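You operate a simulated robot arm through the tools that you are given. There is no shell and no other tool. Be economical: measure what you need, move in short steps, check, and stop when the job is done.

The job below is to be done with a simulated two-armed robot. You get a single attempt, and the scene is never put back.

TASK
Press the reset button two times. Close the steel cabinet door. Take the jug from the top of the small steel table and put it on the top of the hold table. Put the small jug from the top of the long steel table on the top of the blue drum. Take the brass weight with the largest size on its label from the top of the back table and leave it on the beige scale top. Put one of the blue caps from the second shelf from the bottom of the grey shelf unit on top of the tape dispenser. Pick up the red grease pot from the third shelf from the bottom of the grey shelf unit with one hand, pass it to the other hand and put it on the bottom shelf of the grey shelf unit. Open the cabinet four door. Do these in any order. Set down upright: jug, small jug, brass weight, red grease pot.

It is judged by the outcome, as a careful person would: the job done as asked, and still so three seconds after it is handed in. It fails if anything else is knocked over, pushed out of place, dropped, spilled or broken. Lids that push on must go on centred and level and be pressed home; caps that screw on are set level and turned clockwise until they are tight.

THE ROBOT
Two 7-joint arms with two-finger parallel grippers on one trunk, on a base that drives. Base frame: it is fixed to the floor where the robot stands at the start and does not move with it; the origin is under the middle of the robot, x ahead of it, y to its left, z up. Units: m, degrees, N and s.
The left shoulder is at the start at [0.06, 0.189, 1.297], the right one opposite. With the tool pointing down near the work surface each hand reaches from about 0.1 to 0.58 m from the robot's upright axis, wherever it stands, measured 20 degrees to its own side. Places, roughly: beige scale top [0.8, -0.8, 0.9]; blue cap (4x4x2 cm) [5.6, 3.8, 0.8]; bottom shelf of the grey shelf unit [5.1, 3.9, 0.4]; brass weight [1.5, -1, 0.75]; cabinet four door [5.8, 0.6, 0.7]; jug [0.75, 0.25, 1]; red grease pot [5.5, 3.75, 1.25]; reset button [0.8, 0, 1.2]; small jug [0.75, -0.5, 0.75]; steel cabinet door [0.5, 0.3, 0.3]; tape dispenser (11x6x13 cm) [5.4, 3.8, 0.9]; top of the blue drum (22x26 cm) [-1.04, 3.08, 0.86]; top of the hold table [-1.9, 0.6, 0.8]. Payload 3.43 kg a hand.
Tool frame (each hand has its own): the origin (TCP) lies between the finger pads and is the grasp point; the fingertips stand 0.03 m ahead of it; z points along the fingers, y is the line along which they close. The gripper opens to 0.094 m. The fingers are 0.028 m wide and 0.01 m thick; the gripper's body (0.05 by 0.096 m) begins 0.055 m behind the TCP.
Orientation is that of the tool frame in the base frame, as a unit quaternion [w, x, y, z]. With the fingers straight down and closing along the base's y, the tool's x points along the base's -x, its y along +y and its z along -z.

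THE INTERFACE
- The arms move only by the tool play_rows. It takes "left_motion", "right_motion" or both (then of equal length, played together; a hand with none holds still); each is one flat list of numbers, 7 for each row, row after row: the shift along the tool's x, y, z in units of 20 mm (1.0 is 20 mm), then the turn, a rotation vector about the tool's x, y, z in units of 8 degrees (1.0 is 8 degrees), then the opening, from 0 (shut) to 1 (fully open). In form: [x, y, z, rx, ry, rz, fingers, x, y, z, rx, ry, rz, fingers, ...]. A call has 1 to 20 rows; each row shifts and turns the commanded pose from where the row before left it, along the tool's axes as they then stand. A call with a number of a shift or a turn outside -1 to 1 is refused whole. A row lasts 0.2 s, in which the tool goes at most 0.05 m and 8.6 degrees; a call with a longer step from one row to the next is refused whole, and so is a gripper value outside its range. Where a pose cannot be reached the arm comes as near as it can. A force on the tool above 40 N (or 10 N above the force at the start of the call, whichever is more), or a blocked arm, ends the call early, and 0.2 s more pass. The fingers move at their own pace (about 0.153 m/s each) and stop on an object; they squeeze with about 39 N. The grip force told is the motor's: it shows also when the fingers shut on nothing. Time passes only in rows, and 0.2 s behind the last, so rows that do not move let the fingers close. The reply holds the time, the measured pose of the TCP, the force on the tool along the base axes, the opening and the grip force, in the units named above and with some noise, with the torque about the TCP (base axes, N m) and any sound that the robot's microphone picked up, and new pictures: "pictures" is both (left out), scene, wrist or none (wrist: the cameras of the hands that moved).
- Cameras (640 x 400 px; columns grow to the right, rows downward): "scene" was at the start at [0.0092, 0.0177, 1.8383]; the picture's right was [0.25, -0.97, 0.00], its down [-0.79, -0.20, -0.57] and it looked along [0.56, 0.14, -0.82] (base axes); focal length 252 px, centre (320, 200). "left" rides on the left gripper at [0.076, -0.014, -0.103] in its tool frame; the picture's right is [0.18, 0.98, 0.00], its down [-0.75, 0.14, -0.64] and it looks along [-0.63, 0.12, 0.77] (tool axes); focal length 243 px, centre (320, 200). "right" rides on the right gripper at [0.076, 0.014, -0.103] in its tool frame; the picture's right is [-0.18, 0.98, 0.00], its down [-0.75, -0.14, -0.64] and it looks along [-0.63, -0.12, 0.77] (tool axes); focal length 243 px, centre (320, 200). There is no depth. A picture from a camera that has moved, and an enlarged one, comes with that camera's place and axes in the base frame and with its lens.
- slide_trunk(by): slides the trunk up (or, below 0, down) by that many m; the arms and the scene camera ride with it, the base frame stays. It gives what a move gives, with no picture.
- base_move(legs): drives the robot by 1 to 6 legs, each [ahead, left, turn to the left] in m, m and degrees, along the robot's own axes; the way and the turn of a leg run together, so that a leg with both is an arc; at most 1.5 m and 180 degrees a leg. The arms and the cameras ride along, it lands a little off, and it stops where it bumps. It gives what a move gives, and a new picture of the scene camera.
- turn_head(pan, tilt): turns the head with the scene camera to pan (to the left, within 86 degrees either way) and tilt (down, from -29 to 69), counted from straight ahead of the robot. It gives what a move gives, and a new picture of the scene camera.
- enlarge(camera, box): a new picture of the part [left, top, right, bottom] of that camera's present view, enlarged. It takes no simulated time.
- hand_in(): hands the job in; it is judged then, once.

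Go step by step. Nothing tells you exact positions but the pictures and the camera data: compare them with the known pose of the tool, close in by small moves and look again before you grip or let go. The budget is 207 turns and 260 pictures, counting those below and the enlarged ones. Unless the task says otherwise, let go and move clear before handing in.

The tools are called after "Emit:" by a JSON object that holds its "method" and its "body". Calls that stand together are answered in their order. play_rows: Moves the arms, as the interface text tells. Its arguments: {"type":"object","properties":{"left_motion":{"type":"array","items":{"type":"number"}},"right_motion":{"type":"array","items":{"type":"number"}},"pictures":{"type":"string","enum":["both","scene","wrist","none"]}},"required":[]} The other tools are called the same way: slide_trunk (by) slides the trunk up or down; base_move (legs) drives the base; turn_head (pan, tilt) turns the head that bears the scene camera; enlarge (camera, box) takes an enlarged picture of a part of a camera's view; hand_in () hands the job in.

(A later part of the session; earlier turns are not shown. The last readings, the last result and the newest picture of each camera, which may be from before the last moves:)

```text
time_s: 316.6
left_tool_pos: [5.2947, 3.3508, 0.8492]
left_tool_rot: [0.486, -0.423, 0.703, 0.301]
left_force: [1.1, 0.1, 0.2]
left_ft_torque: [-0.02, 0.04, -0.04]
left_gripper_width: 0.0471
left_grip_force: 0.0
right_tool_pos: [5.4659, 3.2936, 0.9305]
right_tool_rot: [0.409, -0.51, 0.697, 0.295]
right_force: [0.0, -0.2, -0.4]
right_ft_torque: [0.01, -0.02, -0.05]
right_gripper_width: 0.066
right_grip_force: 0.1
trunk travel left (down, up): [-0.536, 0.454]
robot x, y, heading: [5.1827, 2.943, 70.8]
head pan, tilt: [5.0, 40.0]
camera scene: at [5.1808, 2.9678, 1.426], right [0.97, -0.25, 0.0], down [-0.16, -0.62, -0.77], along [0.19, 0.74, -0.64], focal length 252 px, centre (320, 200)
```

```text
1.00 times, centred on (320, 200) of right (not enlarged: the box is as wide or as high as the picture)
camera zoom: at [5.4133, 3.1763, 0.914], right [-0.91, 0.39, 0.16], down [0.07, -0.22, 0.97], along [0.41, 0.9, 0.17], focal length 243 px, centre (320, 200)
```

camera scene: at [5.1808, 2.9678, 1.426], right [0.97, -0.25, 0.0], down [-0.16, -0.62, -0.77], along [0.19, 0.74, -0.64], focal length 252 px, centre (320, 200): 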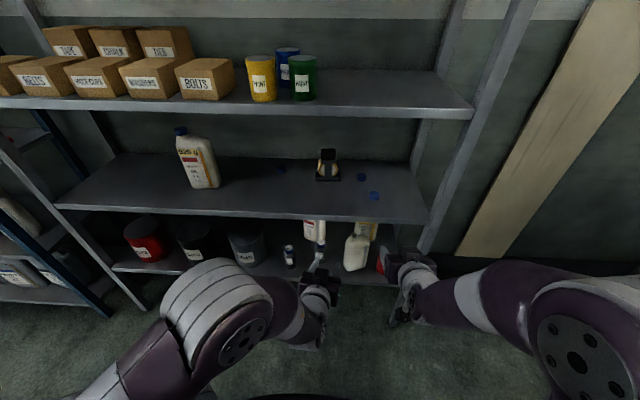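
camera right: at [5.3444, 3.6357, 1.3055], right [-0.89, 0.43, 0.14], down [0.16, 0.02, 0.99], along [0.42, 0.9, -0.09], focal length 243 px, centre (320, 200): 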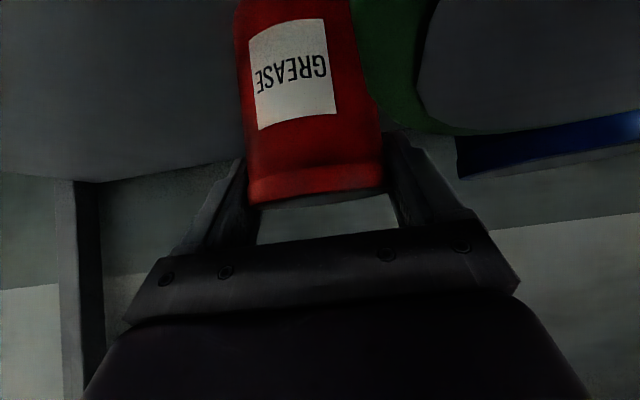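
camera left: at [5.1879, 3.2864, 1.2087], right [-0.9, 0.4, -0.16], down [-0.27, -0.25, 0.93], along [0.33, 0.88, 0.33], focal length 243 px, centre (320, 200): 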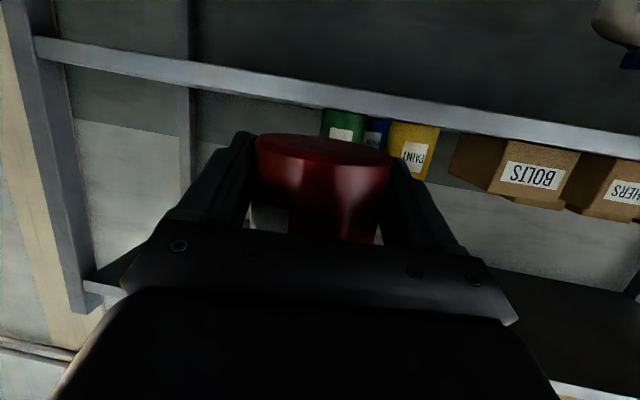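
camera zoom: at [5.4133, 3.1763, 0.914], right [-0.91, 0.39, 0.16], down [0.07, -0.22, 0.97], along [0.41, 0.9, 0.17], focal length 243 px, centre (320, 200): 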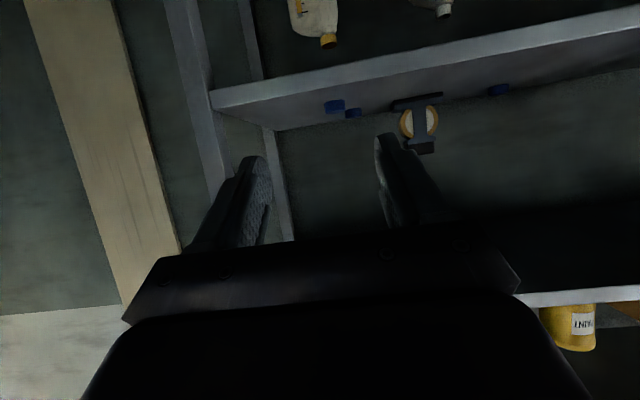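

The cap is at about (5.570, 3.653). I raise the left hand a little for clearance and drive 20 cm ahead, then view the cap with the right wrist camera.

Emit:
{"method": "play_rows", "body": {"left_motion": [-0.94, 0, -0.35, 0, 0, 0, 0.5, -0.94, 0, -0.35, 0, 0, 0, 0.5, -0.94, 0, -0.35, 0, 0, 0, 0.5, -0.94, 0, -0.35, 0, 0, 0, 0.5, -0.94, 0, -0.35, 0, 0, 0, 0.5, -0.94, 0, -0.35, 0, 0, 0, 0.5], "pictures": "none"}}

Emit:
{"method": "base_move", "body": {"legs": [[0.2, 0.02, 0]]}}

Emit:
{"method": "enlarge", "body": {"camera": "right", "box": [160, 0, 560, 250]}}

```text
time_s: 318.1
left_tool_pos: [5.2953, 3.3494, 0.9679]
left_tool_rot: [0.486, -0.423, 0.703, 0.301]
left_force: [0.5, -0.3, -0.5]
left_ft_torque: [0.0, -0.01, 0.03]
left_gripper_width: 0.0469
left_grip_force: 0.0
right_tool_pos: [5.4649, 3.2929, 0.9299]
right_tool_rot: [0.409, -0.509, 0.697, 0.296]
right_force: [0.7, -0.4, -0.1]
right_ft_torque: [0.03, -0.03, 0.0]
right_gripper_width: 0.0657
right_grip_force: 0.0
trunk travel left (down, up): [-0.536, 0.454]
robot x, y, heading: [5.1823, 2.9407, 70.7]
head pan, tilt: [5.0, 40.0]
```

```text
time_s: 319.7
left_tool_pos: [5.3447, 3.5481, 0.9681]
left_tool_rot: [0.485, -0.423, 0.704, 0.3]
left_force: [-0.7, 0.2, 1.0]
left_ft_torque: [-0.02, 0.0, 0.01]
left_gripper_width: 0.0468
left_grip_force: 0.1
right_tool_pos: [5.5156, 3.4896, 0.9308]
right_tool_rot: [0.408, -0.509, 0.698, 0.295]
right_force: [-0.4, 0.2, -0.7]
right_ft_torque: [-0.03, 0.04, 0.01]
right_gripper_width: 0.0657
right_grip_force: 0.0
trunk travel left (down, up): [-0.536, 0.454]
robot x, y, heading: [5.2292, 3.1378, 70.5]
head pan, tilt: [5.0, 40.0]
camera scene: at [5.2305, 3.1663, 1.426], right [0.97, -0.25, 0.0], down [-0.16, -0.62, -0.77], along [0.19, 0.74, -0.64], focal length 252 px, centre (320, 200)
```

scene: 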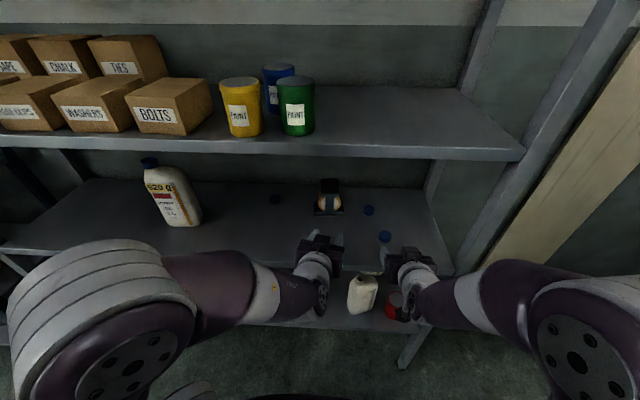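

```text
1.60 times, centred on (360, 125) of right
camera zoom: at [5.463, 3.3737, 0.9136], right [-0.91, 0.39, 0.16], down [0.07, -0.22, 0.97], along [0.41, 0.89, 0.17], focal length 388 px, centre (256, 320)
```

zoom: 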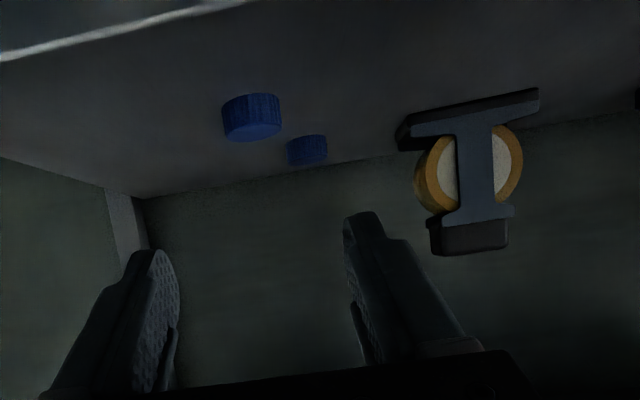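

The cap lies nearly straight along the tool axis, 17 cm ahead. Advance 13 cm, then check.

Emit:
{"method": "play_rows", "body": {"right_motion": [0, 0, 0.93, 0, 0, 0, 0.7, 0, 0, 0.93, 0, 0, 0, 0.7, 0, 0, 0.93, 0, 0, 0, 0.7, 0, 0, 0.93, 0, 0, 0, 0.7, 0, 0, 0.93, 0, 0, 0, 0.7, 0, 0, 0.93, 0, 0, 0, 0.7, 0, 0, 0.93, 0, 0, 0, 0.7], "pictures": "wrist"}}

Emit:
{"method": "enlarge", "body": {"camera": "scene", "box": [310, 170, 450, 270]}}

```text
time_s: 321.3
left_tool_pos: [5.346, 3.5468, 0.9685]
left_tool_rot: [0.486, -0.422, 0.704, 0.3]
left_force: [-0.4, 0.3, -0.6]
left_ft_torque: [0.0, -0.02, 0.04]
left_gripper_width: 0.0471
left_grip_force: 0.0
right_tool_pos: [5.5502, 3.5976, 0.8671]
right_tool_rot: [0.408, -0.508, 0.699, 0.294]
right_force: [-0.5, 0.2, 0.1]
right_ft_torque: [-0.04, -0.02, 0.0]
right_gripper_width: 0.0657
right_grip_force: 0.0
trunk travel left (down, up): [-0.536, 0.454]
robot x, y, heading: [5.234, 3.135, 70.4]
head pan, tilt: [5.0, 40.0]
camera right: at [5.4989, 3.4815, 0.8503], right [-0.91, 0.39, 0.16], down [0.07, -0.22, 0.97], along [0.41, 0.89, 0.17], focal length 243 px, centre (320, 200)
```

right: 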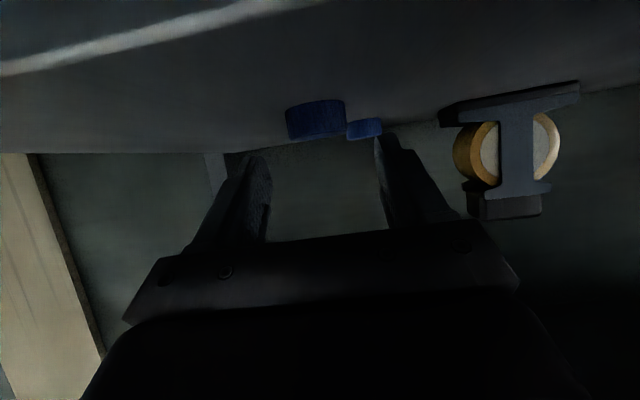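

```text
4.00 times, centred on (380, 220) of scene
camera zoom: at [5.2304, 3.1656, 1.426], right [0.97, -0.25, 0.0], down [-0.16, -0.62, -0.77], along [0.19, 0.74, -0.64], focal length 1010 px, centre (80, 120)
```

zoom: 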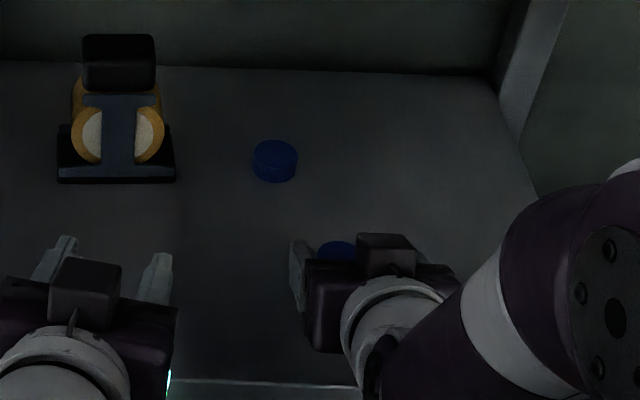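

Aligned. Advance 4.8 cm and look before closing.

Emit:
{"method": "play_rows", "body": {"right_motion": [0, -0.05, 0.8, 0, 0, 0, 0.7, 0, -0.05, 0.8, 0, 0, 0, 0.7, 0, 0, 0.8, 0, 0, 0, 0.7], "pictures": "wrist"}}

Emit:
{"method": "enlarge", "body": {"camera": "right", "box": [220, 60, 420, 220]}}

```text
time_s: 322.1
left_tool_pos: [5.3448, 3.5433, 0.9694]
left_tool_rot: [0.487, -0.421, 0.704, 0.301]
left_force: [-0.3, 0.1, 0.7]
left_ft_torque: [-0.05, 0.0, -0.02]
left_gripper_width: 0.0466
left_grip_force: 0.0
right_tool_pos: [5.5638, 3.6343, 0.8472]
right_tool_rot: [0.411, -0.507, 0.697, 0.297]
right_force: [-9.1, -31.8, 28.2]
right_ft_torque: [0.02, 1.08, 1.13]
right_gripper_width: 0.0655
right_grip_force: 0.0
trunk travel left (down, up): [-0.536, 0.454]
robot x, y, heading: [5.2285, 3.1415, 70.6]
head pan, tilt: [5.0, 40.0]
camera right: at [5.5119, 3.519, 0.8292], right [-0.91, 0.39, 0.16], down [0.07, -0.23, 0.97], along [0.41, 0.89, 0.18], focal length 243 px, centre (320, 200)
```

right: 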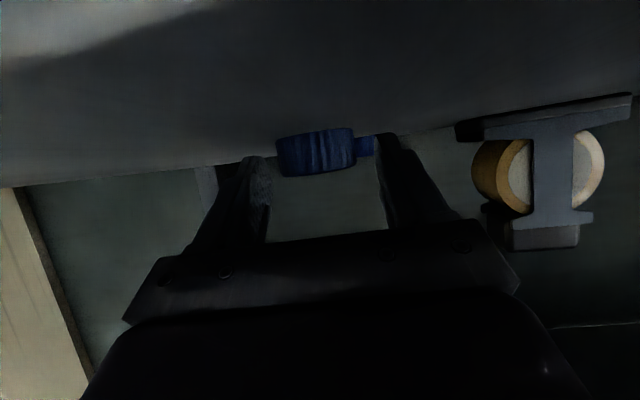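

```text
2.50 times, centred on (320, 140) of right
camera zoom: at [5.5119, 3.519, 0.8292], right [-0.91, 0.39, 0.16], down [0.07, -0.23, 0.97], along [0.41, 0.89, 0.18], focal length 606 px, centre (320, 350)
```

zoom: 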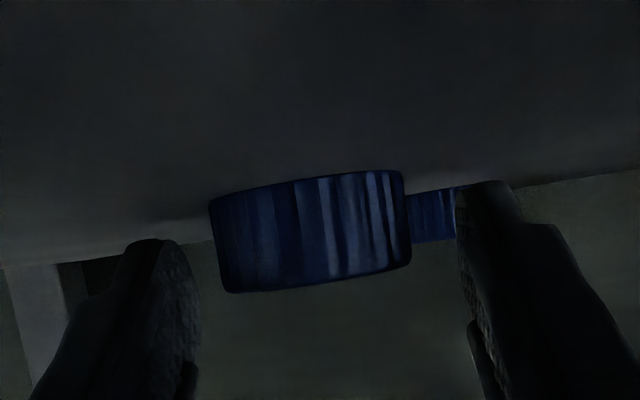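

Fingertips touch the shelf with the cap between them. I ease up 4 mm and close.

Emit:
{"method": "play_rows", "body": {"right_motion": [-0.2, -0.2, -0.12, 0, 0, 0, 0.7, 0, 0, 0, 0, 0, 0, 0.5, 0, 0, 0, 0, 0, 0, 0.4, 0, 0, 0, 0, 0, 0, 0.3, 0, 0, 0, 0, 0, 0, 0.2], "pictures": "wrist"}}

```text
time_s: 323.3
left_tool_pos: [5.3435, 3.5461, 0.9685]
left_tool_rot: [0.486, -0.422, 0.704, 0.301]
left_force: [-0.1, -0.3, -0.4]
left_ft_torque: [0.02, 0.0, 0.0]
left_gripper_width: 0.0468
left_grip_force: 0.0
right_tool_pos: [5.5687, 3.6347, 0.8483]
right_tool_rot: [0.408, -0.509, 0.698, 0.295]
right_force: [-0.4, 0.0, 0.1]
right_ft_torque: [-0.01, 0.05, -0.02]
right_gripper_width: 0.0352
right_grip_force: 39.3
trunk travel left (down, up): [-0.536, 0.454]
robot x, y, heading: [5.2317, 3.1389, 70.6]
head pan, tilt: [5.0, 40.0]
camera right: at [5.5162, 3.5191, 0.8316], right [-0.91, 0.39, 0.16], down [0.07, -0.22, 0.97], along [0.41, 0.89, 0.17], focal length 243 px, centre (320, 200)
```

right: 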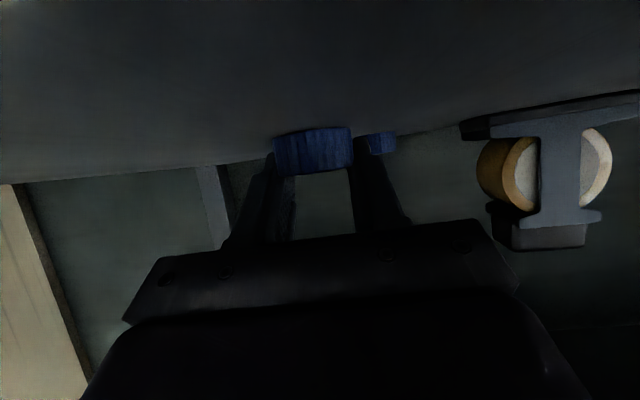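

Emit:
{"method": "enlarge", "body": {"camera": "right", "box": [240, 90, 400, 220]}}

Emit:
{"method": "enlarge", "body": {"camera": "scene", "box": [340, 190, 440, 260]}}

```text
3.08 times, centred on (320, 155) of right
camera zoom: at [5.5162, 3.5191, 0.8316], right [-0.91, 0.39, 0.16], down [0.07, -0.22, 0.97], along [0.41, 0.89, 0.17], focal length 746 px, centre (320, 338)
```

zoom: 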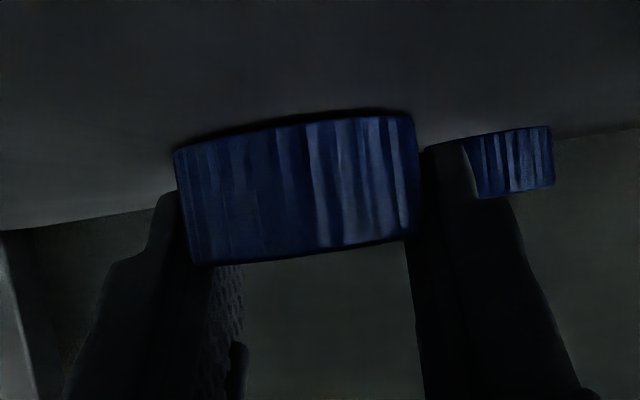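

```text
5.71 times, centred on (390, 225) of scene
camera zoom: at [5.2302, 3.1651, 1.426], right [0.97, -0.25, 0.0], down [-0.16, -0.62, -0.77], along [0.19, 0.74, -0.64], focal length 1442 px, centre (-80, 57)
```

zoom: 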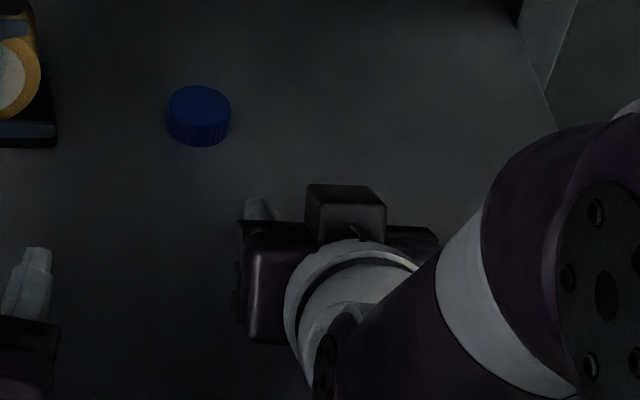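

The cap is held level near the fingertips. The dispenser's top is at about (5.425, 3.796, 0.948). I lift the cap 15 cm, then strafe left 19 cm.

Emit:
{"method": "play_rows", "body": {"right_motion": [-0.83, 0, -0.47, 0, 0, 0, 0.2, -0.83, 0, -0.47, 0, 0, 0, 0.2, -0.83, 0, -0.47, 0, 0, 0, 0.2, -0.83, 0, -0.47, 0, 0, 0, 0.2, -0.83, 0, -0.47, 0, 0, 0, 0.2, -0.83, 0, -0.47, 0, 0, 0, 0.2, -0.83, 0, -0.47, 0, 0, 0, 0.2, -0.83, 0, -0.47, 0, 0, 0, 0.2], "pictures": "none"}}

Emit:
{"method": "base_move", "body": {"legs": [[0, 0.19, 0]]}}

Emit:
{"method": "enlarge", "body": {"camera": "right", "box": [160, 60, 480, 260]}}

```text
time_s: 325.1
left_tool_pos: [5.3455, 3.5463, 0.9686]
left_tool_rot: [0.486, -0.422, 0.704, 0.301]
left_force: [0.1, -0.6, 0.0]
left_ft_torque: [-0.02, 0.0, -0.01]
left_gripper_width: 0.0469
left_grip_force: 0.0
right_tool_pos: [5.5656, 3.6341, 1.0004]
right_tool_rot: [0.409, -0.509, 0.698, 0.296]
right_force: [0.6, 1.1, -0.2]
right_ft_torque: [0.02, 0.01, 0.02]
right_gripper_width: 0.0351
right_grip_force: 39.0
trunk travel left (down, up): [-0.536, 0.454]
robot x, y, heading: [5.2301, 3.1382, 70.7]
head pan, tilt: [5.0, 40.0]
```

```text
time_s: 326.6
left_tool_pos: [5.1677, 3.6086, 0.9687]
left_tool_rot: [0.485, -0.425, 0.703, 0.302]
left_force: [0.0, 0.1, -0.1]
left_ft_torque: [0.02, -0.02, -0.01]
left_gripper_width: 0.0472
left_grip_force: 0.1
right_tool_pos: [5.3881, 3.6983, 1.0003]
right_tool_rot: [0.409, -0.509, 0.697, 0.295]
right_force: [0.7, 0.4, 0.0]
right_ft_torque: [0.0, -0.04, -0.05]
right_gripper_width: 0.0355
right_grip_force: 39.2
trunk travel left (down, up): [-0.536, 0.454]
robot x, y, heading: [5.0553, 3.2006, 70.9]
head pan, tilt: [5.0, 40.0]
camera scene: at [5.0528, 3.2272, 1.426], right [0.97, -0.25, 0.0], down [-0.16, -0.62, -0.77], along [0.19, 0.74, -0.64], focal length 252 px, centre (320, 200)
```

scene: 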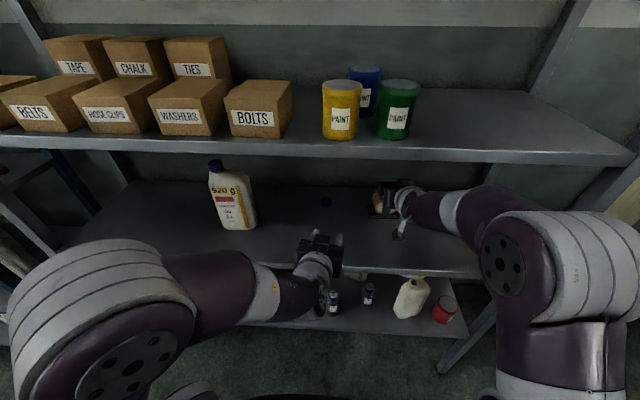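

```text
2.00 times, centred on (320, 160) of right
camera zoom: at [5.3373, 3.5821, 0.9838], right [-0.91, 0.39, 0.16], down [0.07, -0.22, 0.97], along [0.41, 0.9, 0.17], focal length 485 px, centre (320, 280)
```

zoom: 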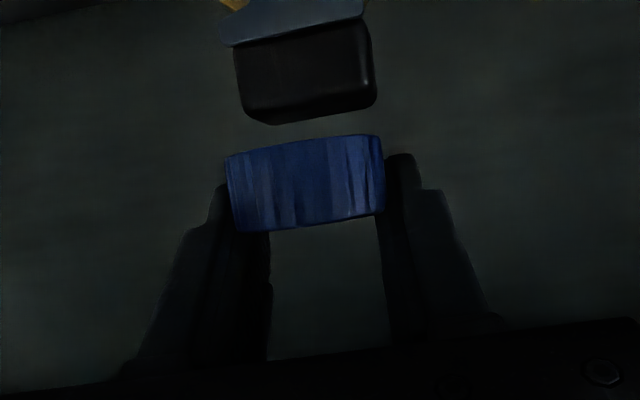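

Cap and block are perfectly in line. I move the cap over the block: 9 cm ahead, 1 cm down.

Emit:
{"method": "play_rows", "body": {"right_motion": [-0.297, -0.02, 0.695, 0, 0, 0, 0.2, -0.297, -0.02, 0.695, 0, 0, 0, 0.2, -0.297, -0.02, 0.695, 0, 0, 0, 0.2, -0.297, -0.02, 0.695, 0, 0, 0, 0.2, -0.297, -0.02, 0.695, 0, 0, 0, 0.2, -0.297, -0.02, 0.695, 0, 0, 0, 0.2], "pictures": "wrist"}}

Emit:
{"method": "enlarge", "body": {"camera": "scene", "box": [330, 140, 470, 240]}}

```text
time_s: 328.0
left_tool_pos: [5.169, 3.6093, 0.9678]
left_tool_rot: [0.486, -0.423, 0.703, 0.302]
left_force: [-0.6, 0.3, -0.2]
left_ft_torque: [0.0, 0.0, -0.01]
left_gripper_width: 0.047
left_grip_force: 0.0
right_tool_pos: [5.4194, 3.7849, 0.9916]
right_tool_rot: [0.407, -0.511, 0.697, 0.296]
right_force: [-0.6, 0.5, -1.0]
right_ft_torque: [0.0, -0.02, 0.01]
right_gripper_width: 0.0357
right_grip_force: 39.3
trunk travel left (down, up): [-0.536, 0.454]
robot x, y, heading: [5.0556, 3.2012, 71.1]
head pan, tilt: [5.0, 40.0]
camera right: at [5.3677, 3.6677, 0.9739], right [-0.91, 0.39, 0.16], down [0.07, -0.22, 0.97], along [0.41, 0.9, 0.17], focal length 243 px, centre (320, 200)
```

right: 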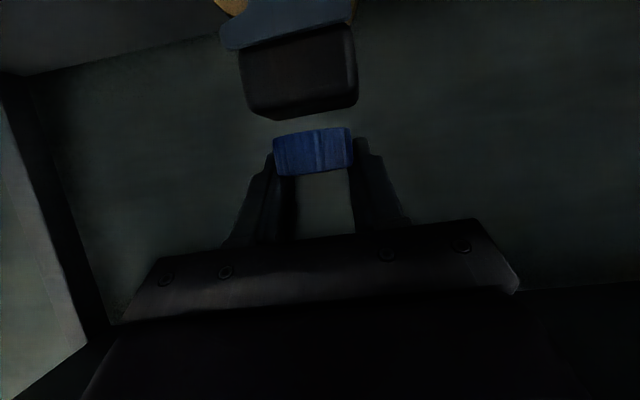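

```text
4.00 times, centred on (400, 190) of scene
camera zoom: at [5.0544, 3.2273, 1.426], right [0.97, -0.25, 0.0], down [-0.16, -0.62, -0.77], along [0.19, 0.74, -0.64], focal length 1010 px, centre (0, 240)
```

zoom: 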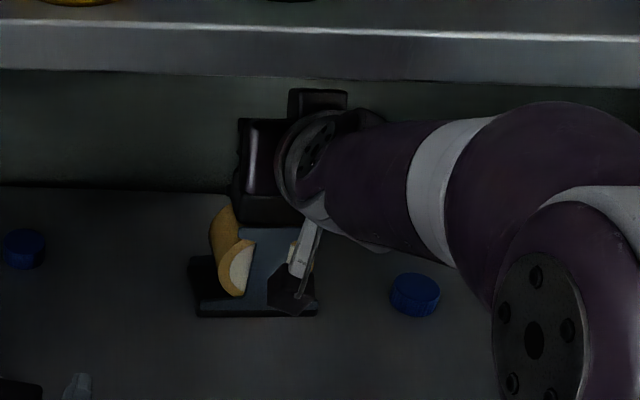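

Emit:
{"method": "enlarge", "body": {"camera": "scene", "box": [370, 160, 430, 215]}}

Emit:
{"method": "enlarge", "body": {"camera": "left", "box": [0, 0, 640, 400]}}

```text
7.27 times, centred on (400, 188) of scene
camera zoom: at [5.0544, 3.2273, 1.426], right [0.97, -0.25, 0.0], down [-0.16, -0.62, -0.77], along [0.19, 0.74, -0.64], focal length 1836 px, centre (-262, 291)
```

zoom: 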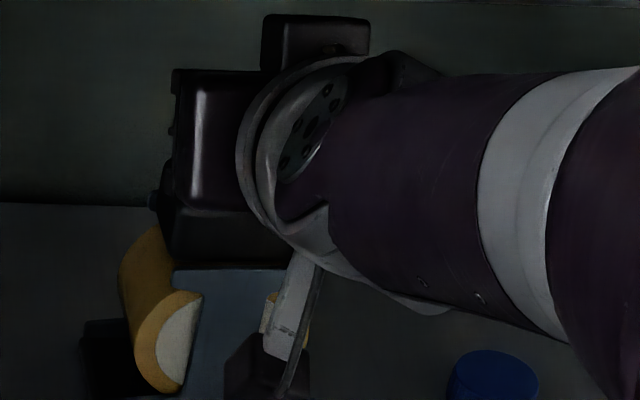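

```text
1.00 times, centred on (320, 200) of left (not enlarged: the box is as wide or as high as the picture)
camera zoom: at [5.1233, 3.4944, 0.9319], right [-0.9, 0.4, -0.16], down [-0.27, -0.24, 0.93], along [0.33, 0.89, 0.33], focal length 243 px, centre (320, 200)
```

zoom: 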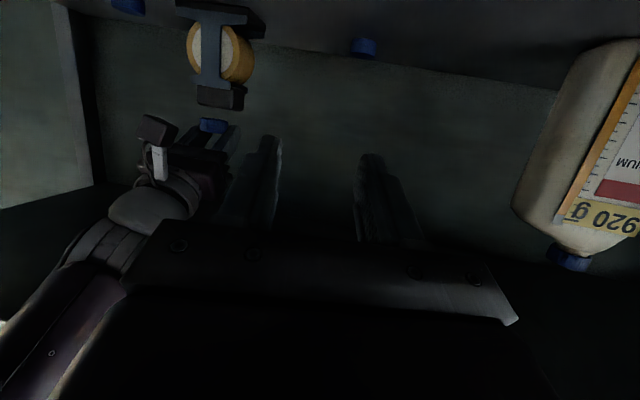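

The left wrist camera gives a useful side view. Zooming there.

Emit:
{"method": "enlarge", "body": {"camera": "left", "box": [150, 50, 290, 150]}}

```text
4.00 times, centred on (220, 100) of left
camera zoom: at [5.1233, 3.4944, 0.9319], right [-0.9, 0.4, -0.16], down [-0.27, -0.24, 0.93], along [0.33, 0.89, 0.33], focal length 970 px, centre (720, 600)
```

zoom: 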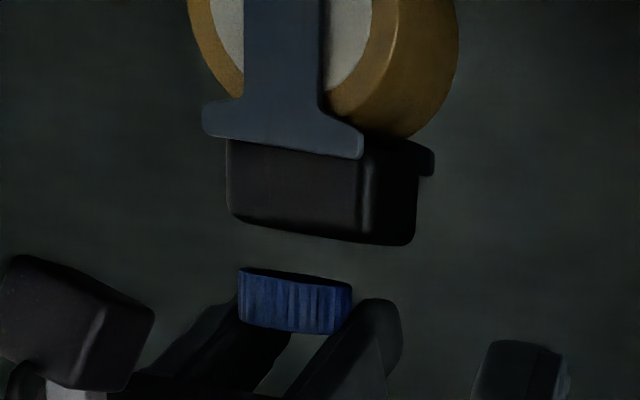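

Block's front-top edge is at (5.426, 3.789, 0.948) and it's ~5 cm deep, so the cap should go 2.3 cm further in. I do so and re-check from the side.

Emit:
{"method": "play_rows", "body": {"right_motion": [-0.29, -0.1, 0.51, 0, 0, 0, 0.2, -0.29, -0.1, 0.51, 0, 0, 0, 0.2], "pictures": "none"}}

Emit:
{"method": "enlarge", "body": {"camera": "left", "box": [150, 50, 290, 150]}}

Emit:
{"method": "enlarge", "body": {"camera": "right", "box": [200, 40, 420, 200]}}

```text
time_s: 328.6
left_tool_pos: [5.1679, 3.608, 0.9674]
left_tool_rot: [0.485, -0.424, 0.703, 0.302]
left_force: [0.3, 0.2, -0.5]
left_ft_torque: [0.04, 0.01, -0.03]
left_gripper_width: 0.047
left_grip_force: 0.0
right_tool_pos: [5.4305, 3.806, 0.9911]
right_tool_rot: [0.409, -0.508, 0.698, 0.295]
right_force: [-0.3, -0.5, -0.3]
right_ft_torque: [-0.04, 0.02, 0.01]
right_gripper_width: 0.0354
right_grip_force: 39.3
trunk travel left (down, up): [-0.536, 0.454]
robot x, y, heading: [5.0507, 3.2036, 71.0]
head pan, tilt: [5.0, 40.0]
```

```text
4.00 times, centred on (220, 100) of left
camera zoom: at [5.1232, 3.4942, 0.932], right [-0.9, 0.4, -0.16], down [-0.27, -0.24, 0.93], along [0.33, 0.89, 0.33], focal length 970 px, centre (720, 600)
```

zoom: 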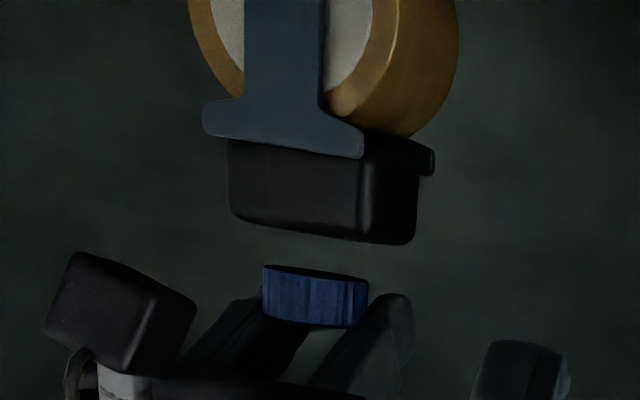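

```text
2.50 times, centred on (310, 120) of right
camera zoom: at [5.3794, 3.6892, 0.9735], right [-0.91, 0.39, 0.16], down [0.07, -0.22, 0.97], along [0.41, 0.9, 0.17], focal length 606 px, centre (345, 400)
```

zoom: 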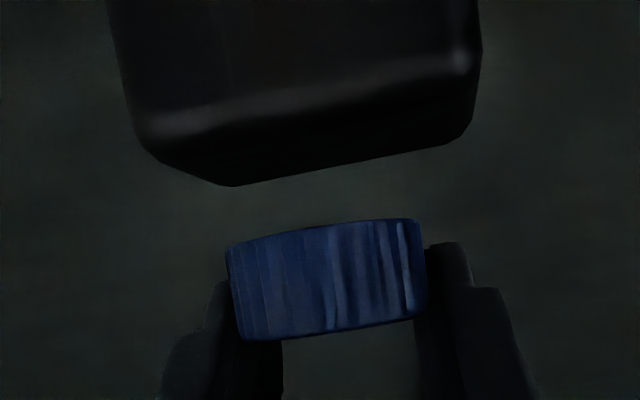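

Centred well from the side; I shift 4 mm right and lower gently onto the block.

Emit:
{"method": "play_rows", "body": {"right_motion": [0.22, -0.2, 0.12, 0, 0, 0, 0.2, 0.22, 0, 0.12, 0, 0, 0, 0.2], "pictures": "none"}}

Emit:
{"method": "play_rows", "body": {"right_motion": [0.13, 0, 0.074, 0, 0, 0, 0.2, 0, 0, 0, 0, 0, 0, 0.2], "pictures": "none"}}

Emit:
{"method": "enlarge", "body": {"camera": "left", "box": [150, 50, 290, 150]}}

```text
time_s: 329.2
left_tool_pos: [5.1668, 3.6087, 0.9674]
left_tool_rot: [0.485, -0.423, 0.703, 0.301]
left_force: [-0.5, -0.1, -0.9]
left_ft_torque: [-0.02, -0.02, 0.02]
left_gripper_width: 0.0469
left_grip_force: 0.1
right_tool_pos: [5.4355, 3.8027, 0.9797]
right_tool_rot: [0.408, -0.51, 0.697, 0.295]
right_force: [0.8, 0.5, -0.6]
right_ft_torque: [-0.01, -0.01, 0.01]
right_gripper_width: 0.0355
right_grip_force: 38.5
trunk travel left (down, up): [-0.536, 0.454]
robot x, y, heading: [5.0521, 3.203, 70.7]
head pan, tilt: [5.0, 40.0]
```

```text
time_s: 329.8
left_tool_pos: [5.1677, 3.6084, 0.9684]
left_tool_rot: [0.486, -0.423, 0.703, 0.301]
left_force: [-0.2, -0.2, -0.4]
left_ft_torque: [-0.01, -0.04, 0.0]
left_gripper_width: 0.047
left_grip_force: 0.0
right_tool_pos: [5.4348, 3.8025, 0.9778]
right_tool_rot: [0.408, -0.51, 0.697, 0.296]
right_force: [-0.1, 0.5, -0.6]
right_ft_torque: [-0.01, 0.01, 0.0]
right_gripper_width: 0.0353
right_grip_force: 38.7
trunk travel left (down, up): [-0.536, 0.454]
robot x, y, heading: [5.0512, 3.2032, 70.9]
head pan, tilt: [5.0, 40.0]
```

```text
4.00 times, centred on (220, 100) of left
camera zoom: at [5.1231, 3.4941, 0.9321], right [-0.9, 0.4, -0.16], down [-0.27, -0.24, 0.93], along [0.33, 0.89, 0.33], focal length 970 px, centre (720, 600)
```

zoom: 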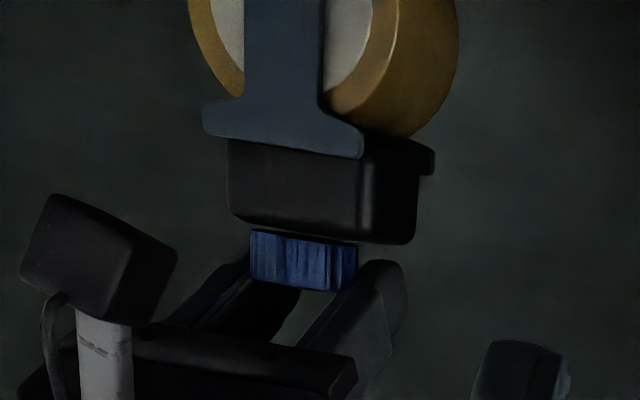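

Emit:
{"method": "play_rows", "body": {"right_motion": [0.1, 0.1, 0.056, 0, 0, 0, 0.2, 0, 0, 0, 0, 0, 0, 0.2], "pictures": "none"}}

Emit:
{"method": "play_rows", "body": {"right_motion": [0.1, 0, 0.056, 0, 0, 0, 0.2, 0, 0, 0, 0, 0, 0, 0.2], "pictures": "none"}}

Emit:
{"method": "play_rows", "body": {"right_motion": [0.08, 0, 0.045, 0, 0, 0, 0.2, 0, 0, 0, 0, 0, 0, 0.2], "pictures": "none"}}

```text
time_s: 330.4
left_tool_pos: [5.1672, 3.6085, 0.9694]
left_tool_rot: [0.486, -0.422, 0.703, 0.301]
left_force: [-0.3, 1.2, -0.1]
left_ft_torque: [0.0, -0.01, 0.0]
left_gripper_width: 0.0468
left_grip_force: 0.2
right_tool_pos: [5.4335, 3.8026, 0.9749]
right_tool_rot: [0.408, -0.51, 0.697, 0.296]
right_force: [0.3, -0.5, 1.1]
right_ft_torque: [-0.02, -0.01, 0.01]
right_gripper_width: 0.0355
right_grip_force: 38.9
trunk travel left (down, up): [-0.536, 0.454]
robot x, y, heading: [5.0545, 3.2011, 70.7]
head pan, tilt: [5.0, 40.0]
```

```text
time_s: 331.0
left_tool_pos: [5.1688, 3.6088, 0.9682]
left_tool_rot: [0.486, -0.423, 0.702, 0.302]
left_force: [0.2, -0.3, -0.2]
left_ft_torque: [-0.02, -0.02, 0.02]
left_gripper_width: 0.0469
left_grip_force: 0.0
right_tool_pos: [5.4331, 3.8027, 0.9764]
right_tool_rot: [0.41, -0.509, 0.696, 0.297]
right_force: [0.1, -0.1, 7.4]
right_ft_torque: [-0.04, -0.03, -0.03]
right_gripper_width: 0.0352
right_grip_force: 38.9
trunk travel left (down, up): [-0.536, 0.454]
robot x, y, heading: [5.0521, 3.2021, 71.0]
head pan, tilt: [5.0, 40.0]
```

```text
time_s: 331.6
left_tool_pos: [5.1669, 3.6068, 0.9701]
left_tool_rot: [0.487, -0.423, 0.702, 0.302]
left_force: [-0.3, 0.6, -0.3]
left_ft_torque: [-0.02, -0.02, 0.02]
left_gripper_width: 0.0469
left_grip_force: 0.1
right_tool_pos: [5.4315, 3.8026, 0.9751]
right_tool_rot: [0.41, -0.51, 0.695, 0.298]
right_force: [2.0, 2.8, 17.1]
right_ft_torque: [0.09, -0.15, 0.01]
right_gripper_width: 0.0352
right_grip_force: 38.9
trunk travel left (down, up): [-0.536, 0.454]
robot x, y, heading: [5.0563, 3.2, 70.9]
head pan, tilt: [5.0, 40.0]
```

Contact. Release and withdraw along the tool axis.

Emit:
{"method": "play_rows", "body": {"right_motion": [-0.06, 0, -0.035, 0, 0, 0, 0.2, 0, 0, 0, 0, 0, 0, 0.5, 0, 0, 0, 0, 0, 0, 0.65, 0, 0, 0, 0, 0, 0, 0.65, -0.1, 0, -0.4, 0, 0, 0, 0.65, -0.1, 0, -0.8, 0, 0, 0, 0.65, 0, 0, -0.9, 0, 0, 0, 0.65, 0, 0, -0.9, 0, 0, 0, 0.65], "pictures": "wrist"}}

Emit:
{"method": "enlarge", "body": {"camera": "left", "box": [150, 50, 290, 150]}}

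```text
time_s: 333.4
left_tool_pos: [5.1674, 3.6082, 0.9684]
left_tool_rot: [0.486, -0.423, 0.703, 0.302]
left_force: [-0.1, -0.6, -0.4]
left_ft_torque: [0.0, -0.01, -0.02]
left_gripper_width: 0.0469
left_grip_force: 0.1
right_tool_pos: [5.4172, 3.7546, 1.005]
right_tool_rot: [0.408, -0.51, 0.697, 0.296]
right_force: [-0.4, 0.4, 0.4]
right_ft_torque: [-0.01, 0.01, 0.0]
right_gripper_width: 0.0612
right_grip_force: 0.1
trunk travel left (down, up): [-0.536, 0.454]
robot x, y, heading: [5.0527, 3.1978, 70.7]
head pan, tilt: [5.0, 40.0]
camera right: at [5.365, 3.6387, 0.9882], right [-0.91, 0.39, 0.16], down [0.07, -0.22, 0.97], along [0.41, 0.9, 0.17], focal length 243 px, centre (320, 200)
```

right: 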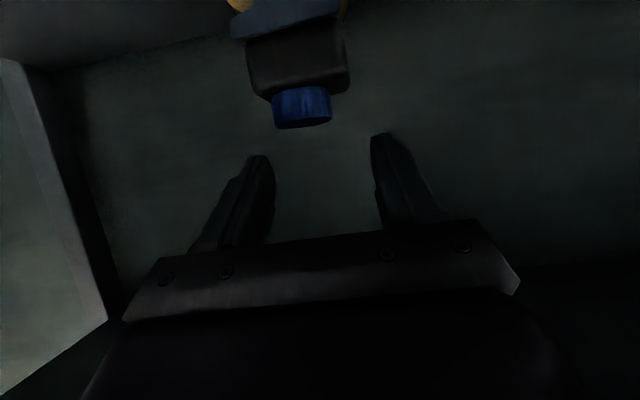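

```text
4.00 times, centred on (220, 100) of left
camera zoom: at [5.1229, 3.4936, 0.9323], right [-0.9, 0.4, -0.16], down [-0.27, -0.24, 0.93], along [0.33, 0.88, 0.33], focal length 970 px, centre (720, 600)
```

zoom: 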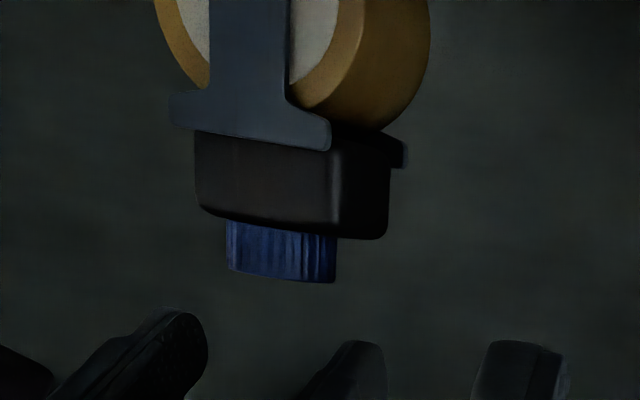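

The cap sits flat on the dispenser's top block (the dispenser crept about a centimetre, still standing square). I withdraw fully and check.

Emit:
{"method": "play_rows", "body": {"right_motion": [0, 0, -0.9, 0, 0, 0, 0.65, 0, 0, -0.9, 0, 0, 0, 0.65, 0, 0, -0.9, 0, 0, 0, 0.65], "pictures": "none"}}

Emit:
{"method": "base_move", "body": {"legs": [[-0.25, 0, 0]]}}

Emit:
{"method": "enlarge", "body": {"camera": "scene", "box": [300, 90, 460, 200]}}

```text
time_s: 334.2
left_tool_pos: [5.1677, 3.6071, 0.9692]
left_tool_rot: [0.485, -0.423, 0.704, 0.301]
left_force: [-0.1, -0.8, -0.5]
left_ft_torque: [0.01, -0.01, 0.0]
left_gripper_width: 0.0468
left_grip_force: 0.1
right_tool_pos: [5.4022, 3.7079, 1.0322]
right_tool_rot: [0.409, -0.51, 0.697, 0.295]
right_force: [1.0, -0.3, 0.5]
right_ft_torque: [-0.02, 0.0, -0.02]
right_gripper_width: 0.061
right_grip_force: 0.1
trunk travel left (down, up): [-0.536, 0.454]
robot x, y, heading: [5.05, 3.201, 70.8]
head pan, tilt: [5.0, 40.0]
```

```text
time_s: 336.0
left_tool_pos: [5.085, 3.3741, 0.9685]
left_tool_rot: [0.486, -0.423, 0.702, 0.302]
left_force: [-0.2, -1.2, -0.4]
left_ft_torque: [-0.01, -0.01, 0.01]
left_gripper_width: 0.047
left_grip_force: 0.1
right_tool_pos: [5.3204, 3.476, 1.0336]
right_tool_rot: [0.408, -0.51, 0.697, 0.296]
right_force: [-0.1, -0.1, 0.1]
right_ft_torque: [0.03, -0.03, 0.01]
right_gripper_width: 0.0611
right_grip_force: 0.1
trunk travel left (down, up): [-0.536, 0.454]
robot x, y, heading: [4.9716, 2.9648, 71.0]
head pan, tilt: [5.0, 40.0]
camera scene: at [4.9722, 2.9915, 1.426], right [0.97, -0.24, 0.0], down [-0.16, -0.62, -0.77], along [0.19, 0.74, -0.64], focal length 252 px, centre (320, 200)
```

scene: 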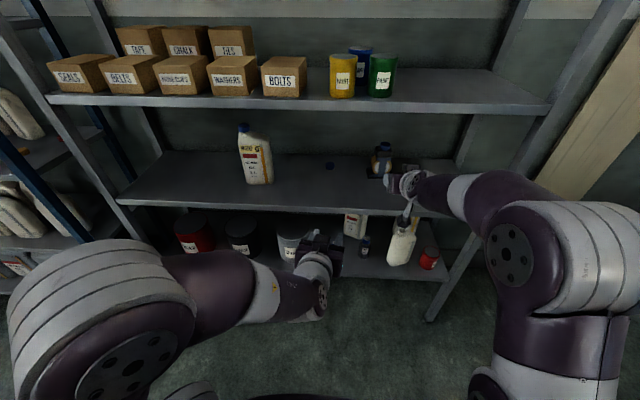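

```text
3.64 times, centred on (380, 145) of scene
camera zoom: at [4.9722, 2.9915, 1.426], right [0.97, -0.24, 0.0], down [-0.16, -0.62, -0.77], along [0.19, 0.74, -0.64], focal length 918 px, centre (102, 400)
```

zoom: 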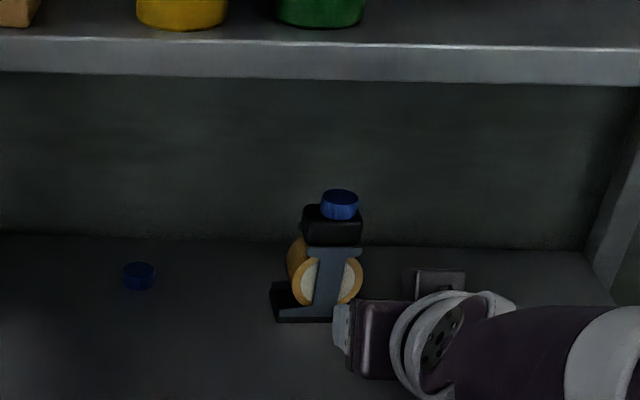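

The cap is on the dispenser. Next the cabinet: I turn the head right to look towards the blue lockers.

Emit:
{"method": "turn_head", "body": {"pan": -86, "tilt": 25}}

Emit:
{"method": "turn_head", "body": {"pan": -60, "tilt": 30}}

```text
time_s: 337.7
left_tool_pos: [5.0861, 3.3741, 0.9687]
left_tool_rot: [0.486, -0.423, 0.703, 0.301]
left_force: [0.1, 0.6, 0.1]
left_ft_torque: [-0.02, -0.01, -0.02]
left_gripper_width: 0.0471
left_grip_force: 0.1
right_tool_pos: [5.3199, 3.4764, 1.0329]
right_tool_rot: [0.409, -0.509, 0.697, 0.297]
right_force: [-0.5, 0.3, 0.0]
right_ft_torque: [-0.06, 0.01, -0.02]
right_gripper_width: 0.0611
right_grip_force: 0.1
trunk travel left (down, up): [-0.536, 0.454]
robot x, y, heading: [4.9715, 2.9708, 70.6]
head pan, tilt: [-85.9, 25.0]
camera scene: at [5.0407, 2.8863, 1.4493], right [-0.26, -0.97, 0.0], down [-0.41, 0.11, -0.91], along [0.88, -0.24, -0.42], focal length 252 px, centre (320, 200)
```

scene: 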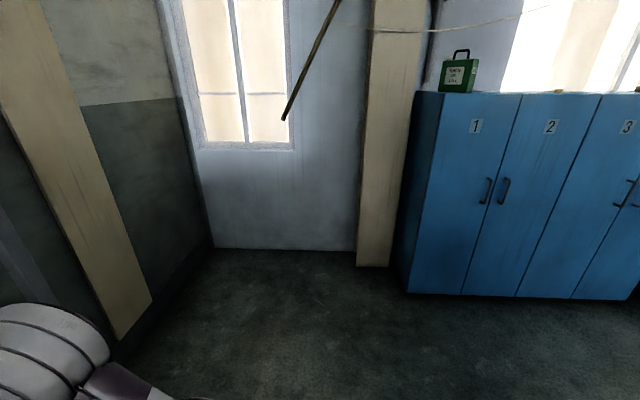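

```text
time_s: 338.6
left_tool_pos: [5.0868, 3.374, 0.9679]
left_tool_rot: [0.486, -0.423, 0.703, 0.302]
left_force: [0.4, -0.4, 0.6]
left_ft_torque: [-0.01, 0.0, -0.03]
left_gripper_width: 0.0466
left_grip_force: 0.1
right_tool_pos: [5.3201, 3.4767, 1.0329]
right_tool_rot: [0.408, -0.51, 0.697, 0.296]
right_force: [0.1, -0.4, -0.3]
right_ft_torque: [0.02, -0.01, -0.01]
right_gripper_width: 0.0609
right_grip_force: 0.1
trunk travel left (down, up): [-0.536, 0.454]
robot x, y, heading: [4.9752, 2.9691, 70.8]
head pan, tilt: [-60.0, 30.0]
camera scene: at [5.0406, 2.9272, 1.4414], right [0.19, -0.98, 0.0], down [-0.49, -0.09, -0.87], along [0.85, 0.16, -0.5], focal length 252 px, centre (320, 200)
```

scene: 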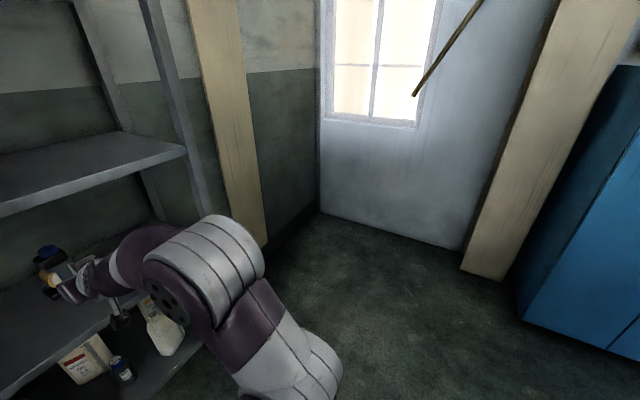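

Lockers 1–4 stand along the far wall; locker 4 spans about (5.91, 0.70) to (5.80, 0.32), handle on its left side at z ≈ 0.85. I strafe right for room, then turn to face that wall.

Emit:
{"method": "base_move", "body": {"legs": [[0, -0.5, 0], [0, 0, -87]]}}

Emit:
{"method": "turn_head", "body": {"pan": -60, "tilt": 25}}

```text
time_s: 345.3
left_tool_pos: [5.8568, 2.704, 0.9683]
left_tool_rot: [0.559, 0.183, 0.8, -0.12]
left_force: [-0.4, 0.3, 0.5]
left_ft_torque: [-0.01, 0.01, -0.01]
left_gripper_width: 0.047
left_grip_force: 0.1
right_tool_pos: [5.9672, 2.4754, 1.0323]
right_tool_rot: [0.5, 0.116, 0.855, -0.07]
right_force: [-0.5, 0.1, 0.0]
right_ft_torque: [0.0, 0.01, 0.01]
right_gripper_width: 0.0611
right_grip_force: 0.0
trunk travel left (down, up): [-0.536, 0.454]
robot x, y, heading: [5.4428, 2.8061, -17.2]
head pan, tilt: [-60.0, 30.0]
camera scene: at [5.4077, 2.7316, 1.4413], right [-0.97, -0.22, 0.0], down [-0.11, 0.49, -0.87], along [0.19, -0.84, -0.5], focal length 252 px, centre (320, 200)
```

scene: 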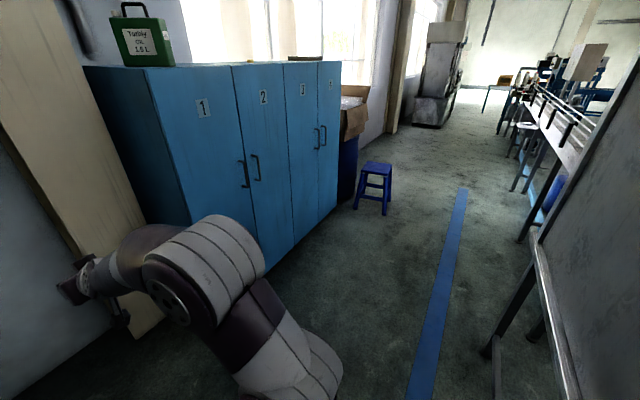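

```text
time_s: 345.9
left_tool_pos: [5.8572, 2.7041, 0.9675]
left_tool_rot: [0.559, 0.182, 0.8, -0.119]
left_force: [-0.4, 0.4, 0.9]
left_ft_torque: [0.03, 0.01, 0.0]
left_gripper_width: 0.0468
left_grip_force: 0.1
right_tool_pos: [5.9674, 2.4747, 1.0318]
right_tool_rot: [0.499, 0.117, 0.856, -0.071]
right_force: [-0.4, 0.5, -0.1]
right_ft_torque: [-0.02, -0.01, 0.03]
right_gripper_width: 0.061
right_grip_force: 0.0
trunk travel left (down, up): [-0.536, 0.454]
robot x, y, heading: [5.4471, 2.7993, -17.2]
head pan, tilt: [-60.0, 25.0]
camera scene: at [5.4081, 2.73, 1.4493], right [-0.97, -0.22, 0.0], down [-0.1, 0.41, -0.91], along [0.2, -0.88, -0.42], focal length 252 px, centre (320, 200)
```

scene: 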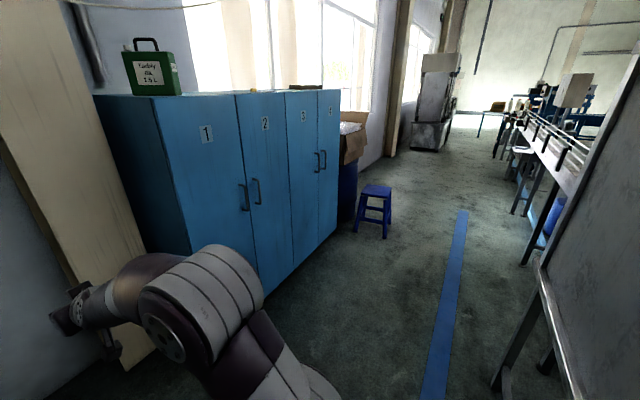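

A clear aisle runs along the lockers; a blue stool stands near locker 4's hinge side, so I'll open the door about 70°, not further. I strafe right to stand before lockers 3/4.

Emit:
{"method": "base_move", "body": {"legs": [[0.2, 0, 0], [0, -1.4, 0], [0, -0.25, 0]]}}

Emit:
{"method": "turn_head", "body": {"pan": -15, "tilt": 35}}

```text
time_s: 355.5
left_tool_pos: [5.555, 1.0611, 0.9679]
left_tool_rot: [0.559, 0.187, 0.799, -0.122]
left_force: [0.7, -0.8, -0.3]
left_ft_torque: [0.04, 0.0, 0.01]
left_gripper_width: 0.0473
left_grip_force: 0.2
right_tool_pos: [5.6652, 0.831, 1.0324]
right_tool_rot: [0.5, 0.12, 0.855, -0.072]
right_force: [-1.4, 0.3, -0.2]
right_ft_torque: [0.0, 0.0, 0.03]
right_gripper_width: 0.0613
right_grip_force: 0.1
trunk travel left (down, up): [-0.536, 0.454]
robot x, y, heading: [5.1443, 1.1629, -17.6]
head pan, tilt: [-60.0, 25.0]
camera scene: at [5.107, 1.0904, 1.4492], right [-0.98, -0.22, 0.0], down [-0.09, 0.41, -0.91], along [0.2, -0.88, -0.42], focal length 252 px, centre (320, 200)
```

scene: 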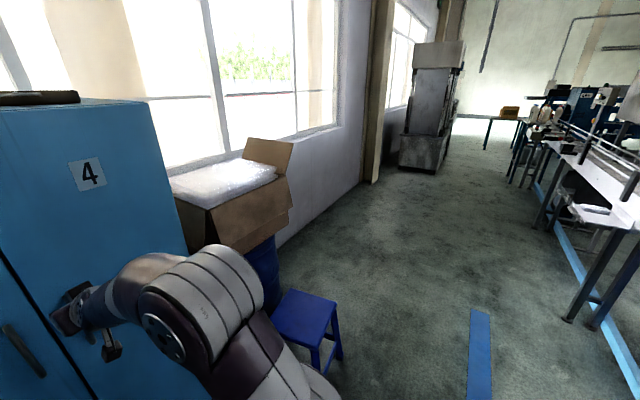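

```text
time_s: 356.6
left_tool_pos: [5.5565, 1.0626, 0.968]
left_tool_rot: [0.558, 0.186, 0.8, -0.122]
left_force: [-0.2, 0.4, 0.3]
left_ft_torque: [-0.01, 0.01, 0.0]
left_gripper_width: 0.0472
left_grip_force: 0.1
right_tool_pos: [5.6649, 0.8326, 1.0335]
right_tool_rot: [0.499, 0.12, 0.855, -0.072]
right_force: [0.0, -0.6, 0.1]
right_ft_torque: [-0.01, 0.01, 0.01]
right_gripper_width: 0.061
right_grip_force: 0.1
trunk travel left (down, up): [-0.536, 0.454]
robot x, y, heading: [5.1441, 1.1661, -17.6]
head pan, tilt: [-15.0, 35.0]
camera scene: at [5.1617, 1.1343, 1.4336], right [-0.54, -0.84, 0.0], down [-0.48, 0.31, -0.82], along [0.69, -0.44, -0.57], focal length 252 px, centre (320, 200)
```

scene: 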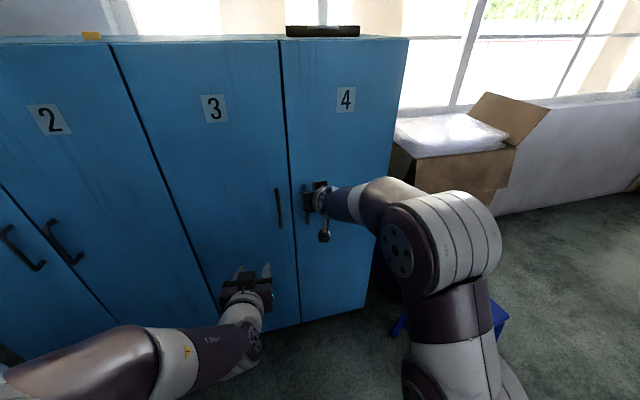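

Emit:
{"method": "enlarge", "body": {"camera": "scene", "box": [250, 150, 370, 250]}}

Emit:
{"method": "enlarge", "body": {"camera": "right", "box": [0, 0, 640, 400]}}

```text
4.00 times, centred on (310, 200) of scene
camera zoom: at [5.1617, 1.1343, 1.4336], right [-0.54, -0.84, 0.0], down [-0.48, 0.31, -0.82], along [0.69, -0.44, -0.57], focal length 1010 px, centre (360, 200)
```

zoom: 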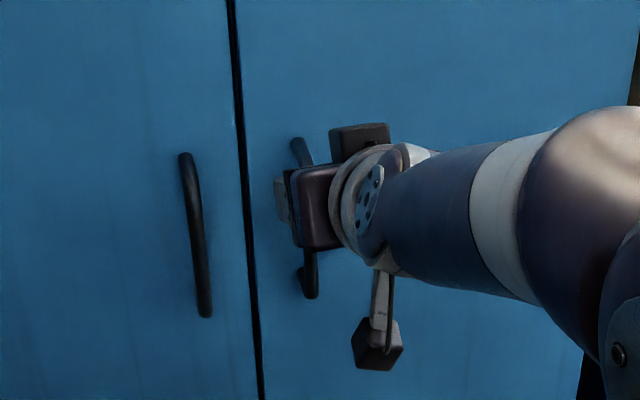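

```text
1.00 times, centred on (320, 200) of right (not enlarged: the box is as wide or as high as the picture)
camera zoom: at [5.5475, 0.8804, 1.016], right [0.36, 0.92, 0.16], down [-0.22, -0.08, 0.97], along [0.91, -0.38, 0.17], focal length 243 px, centre (320, 200)
```

zoom: 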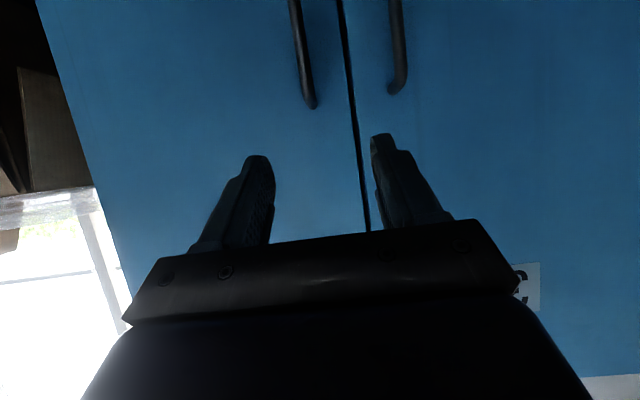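

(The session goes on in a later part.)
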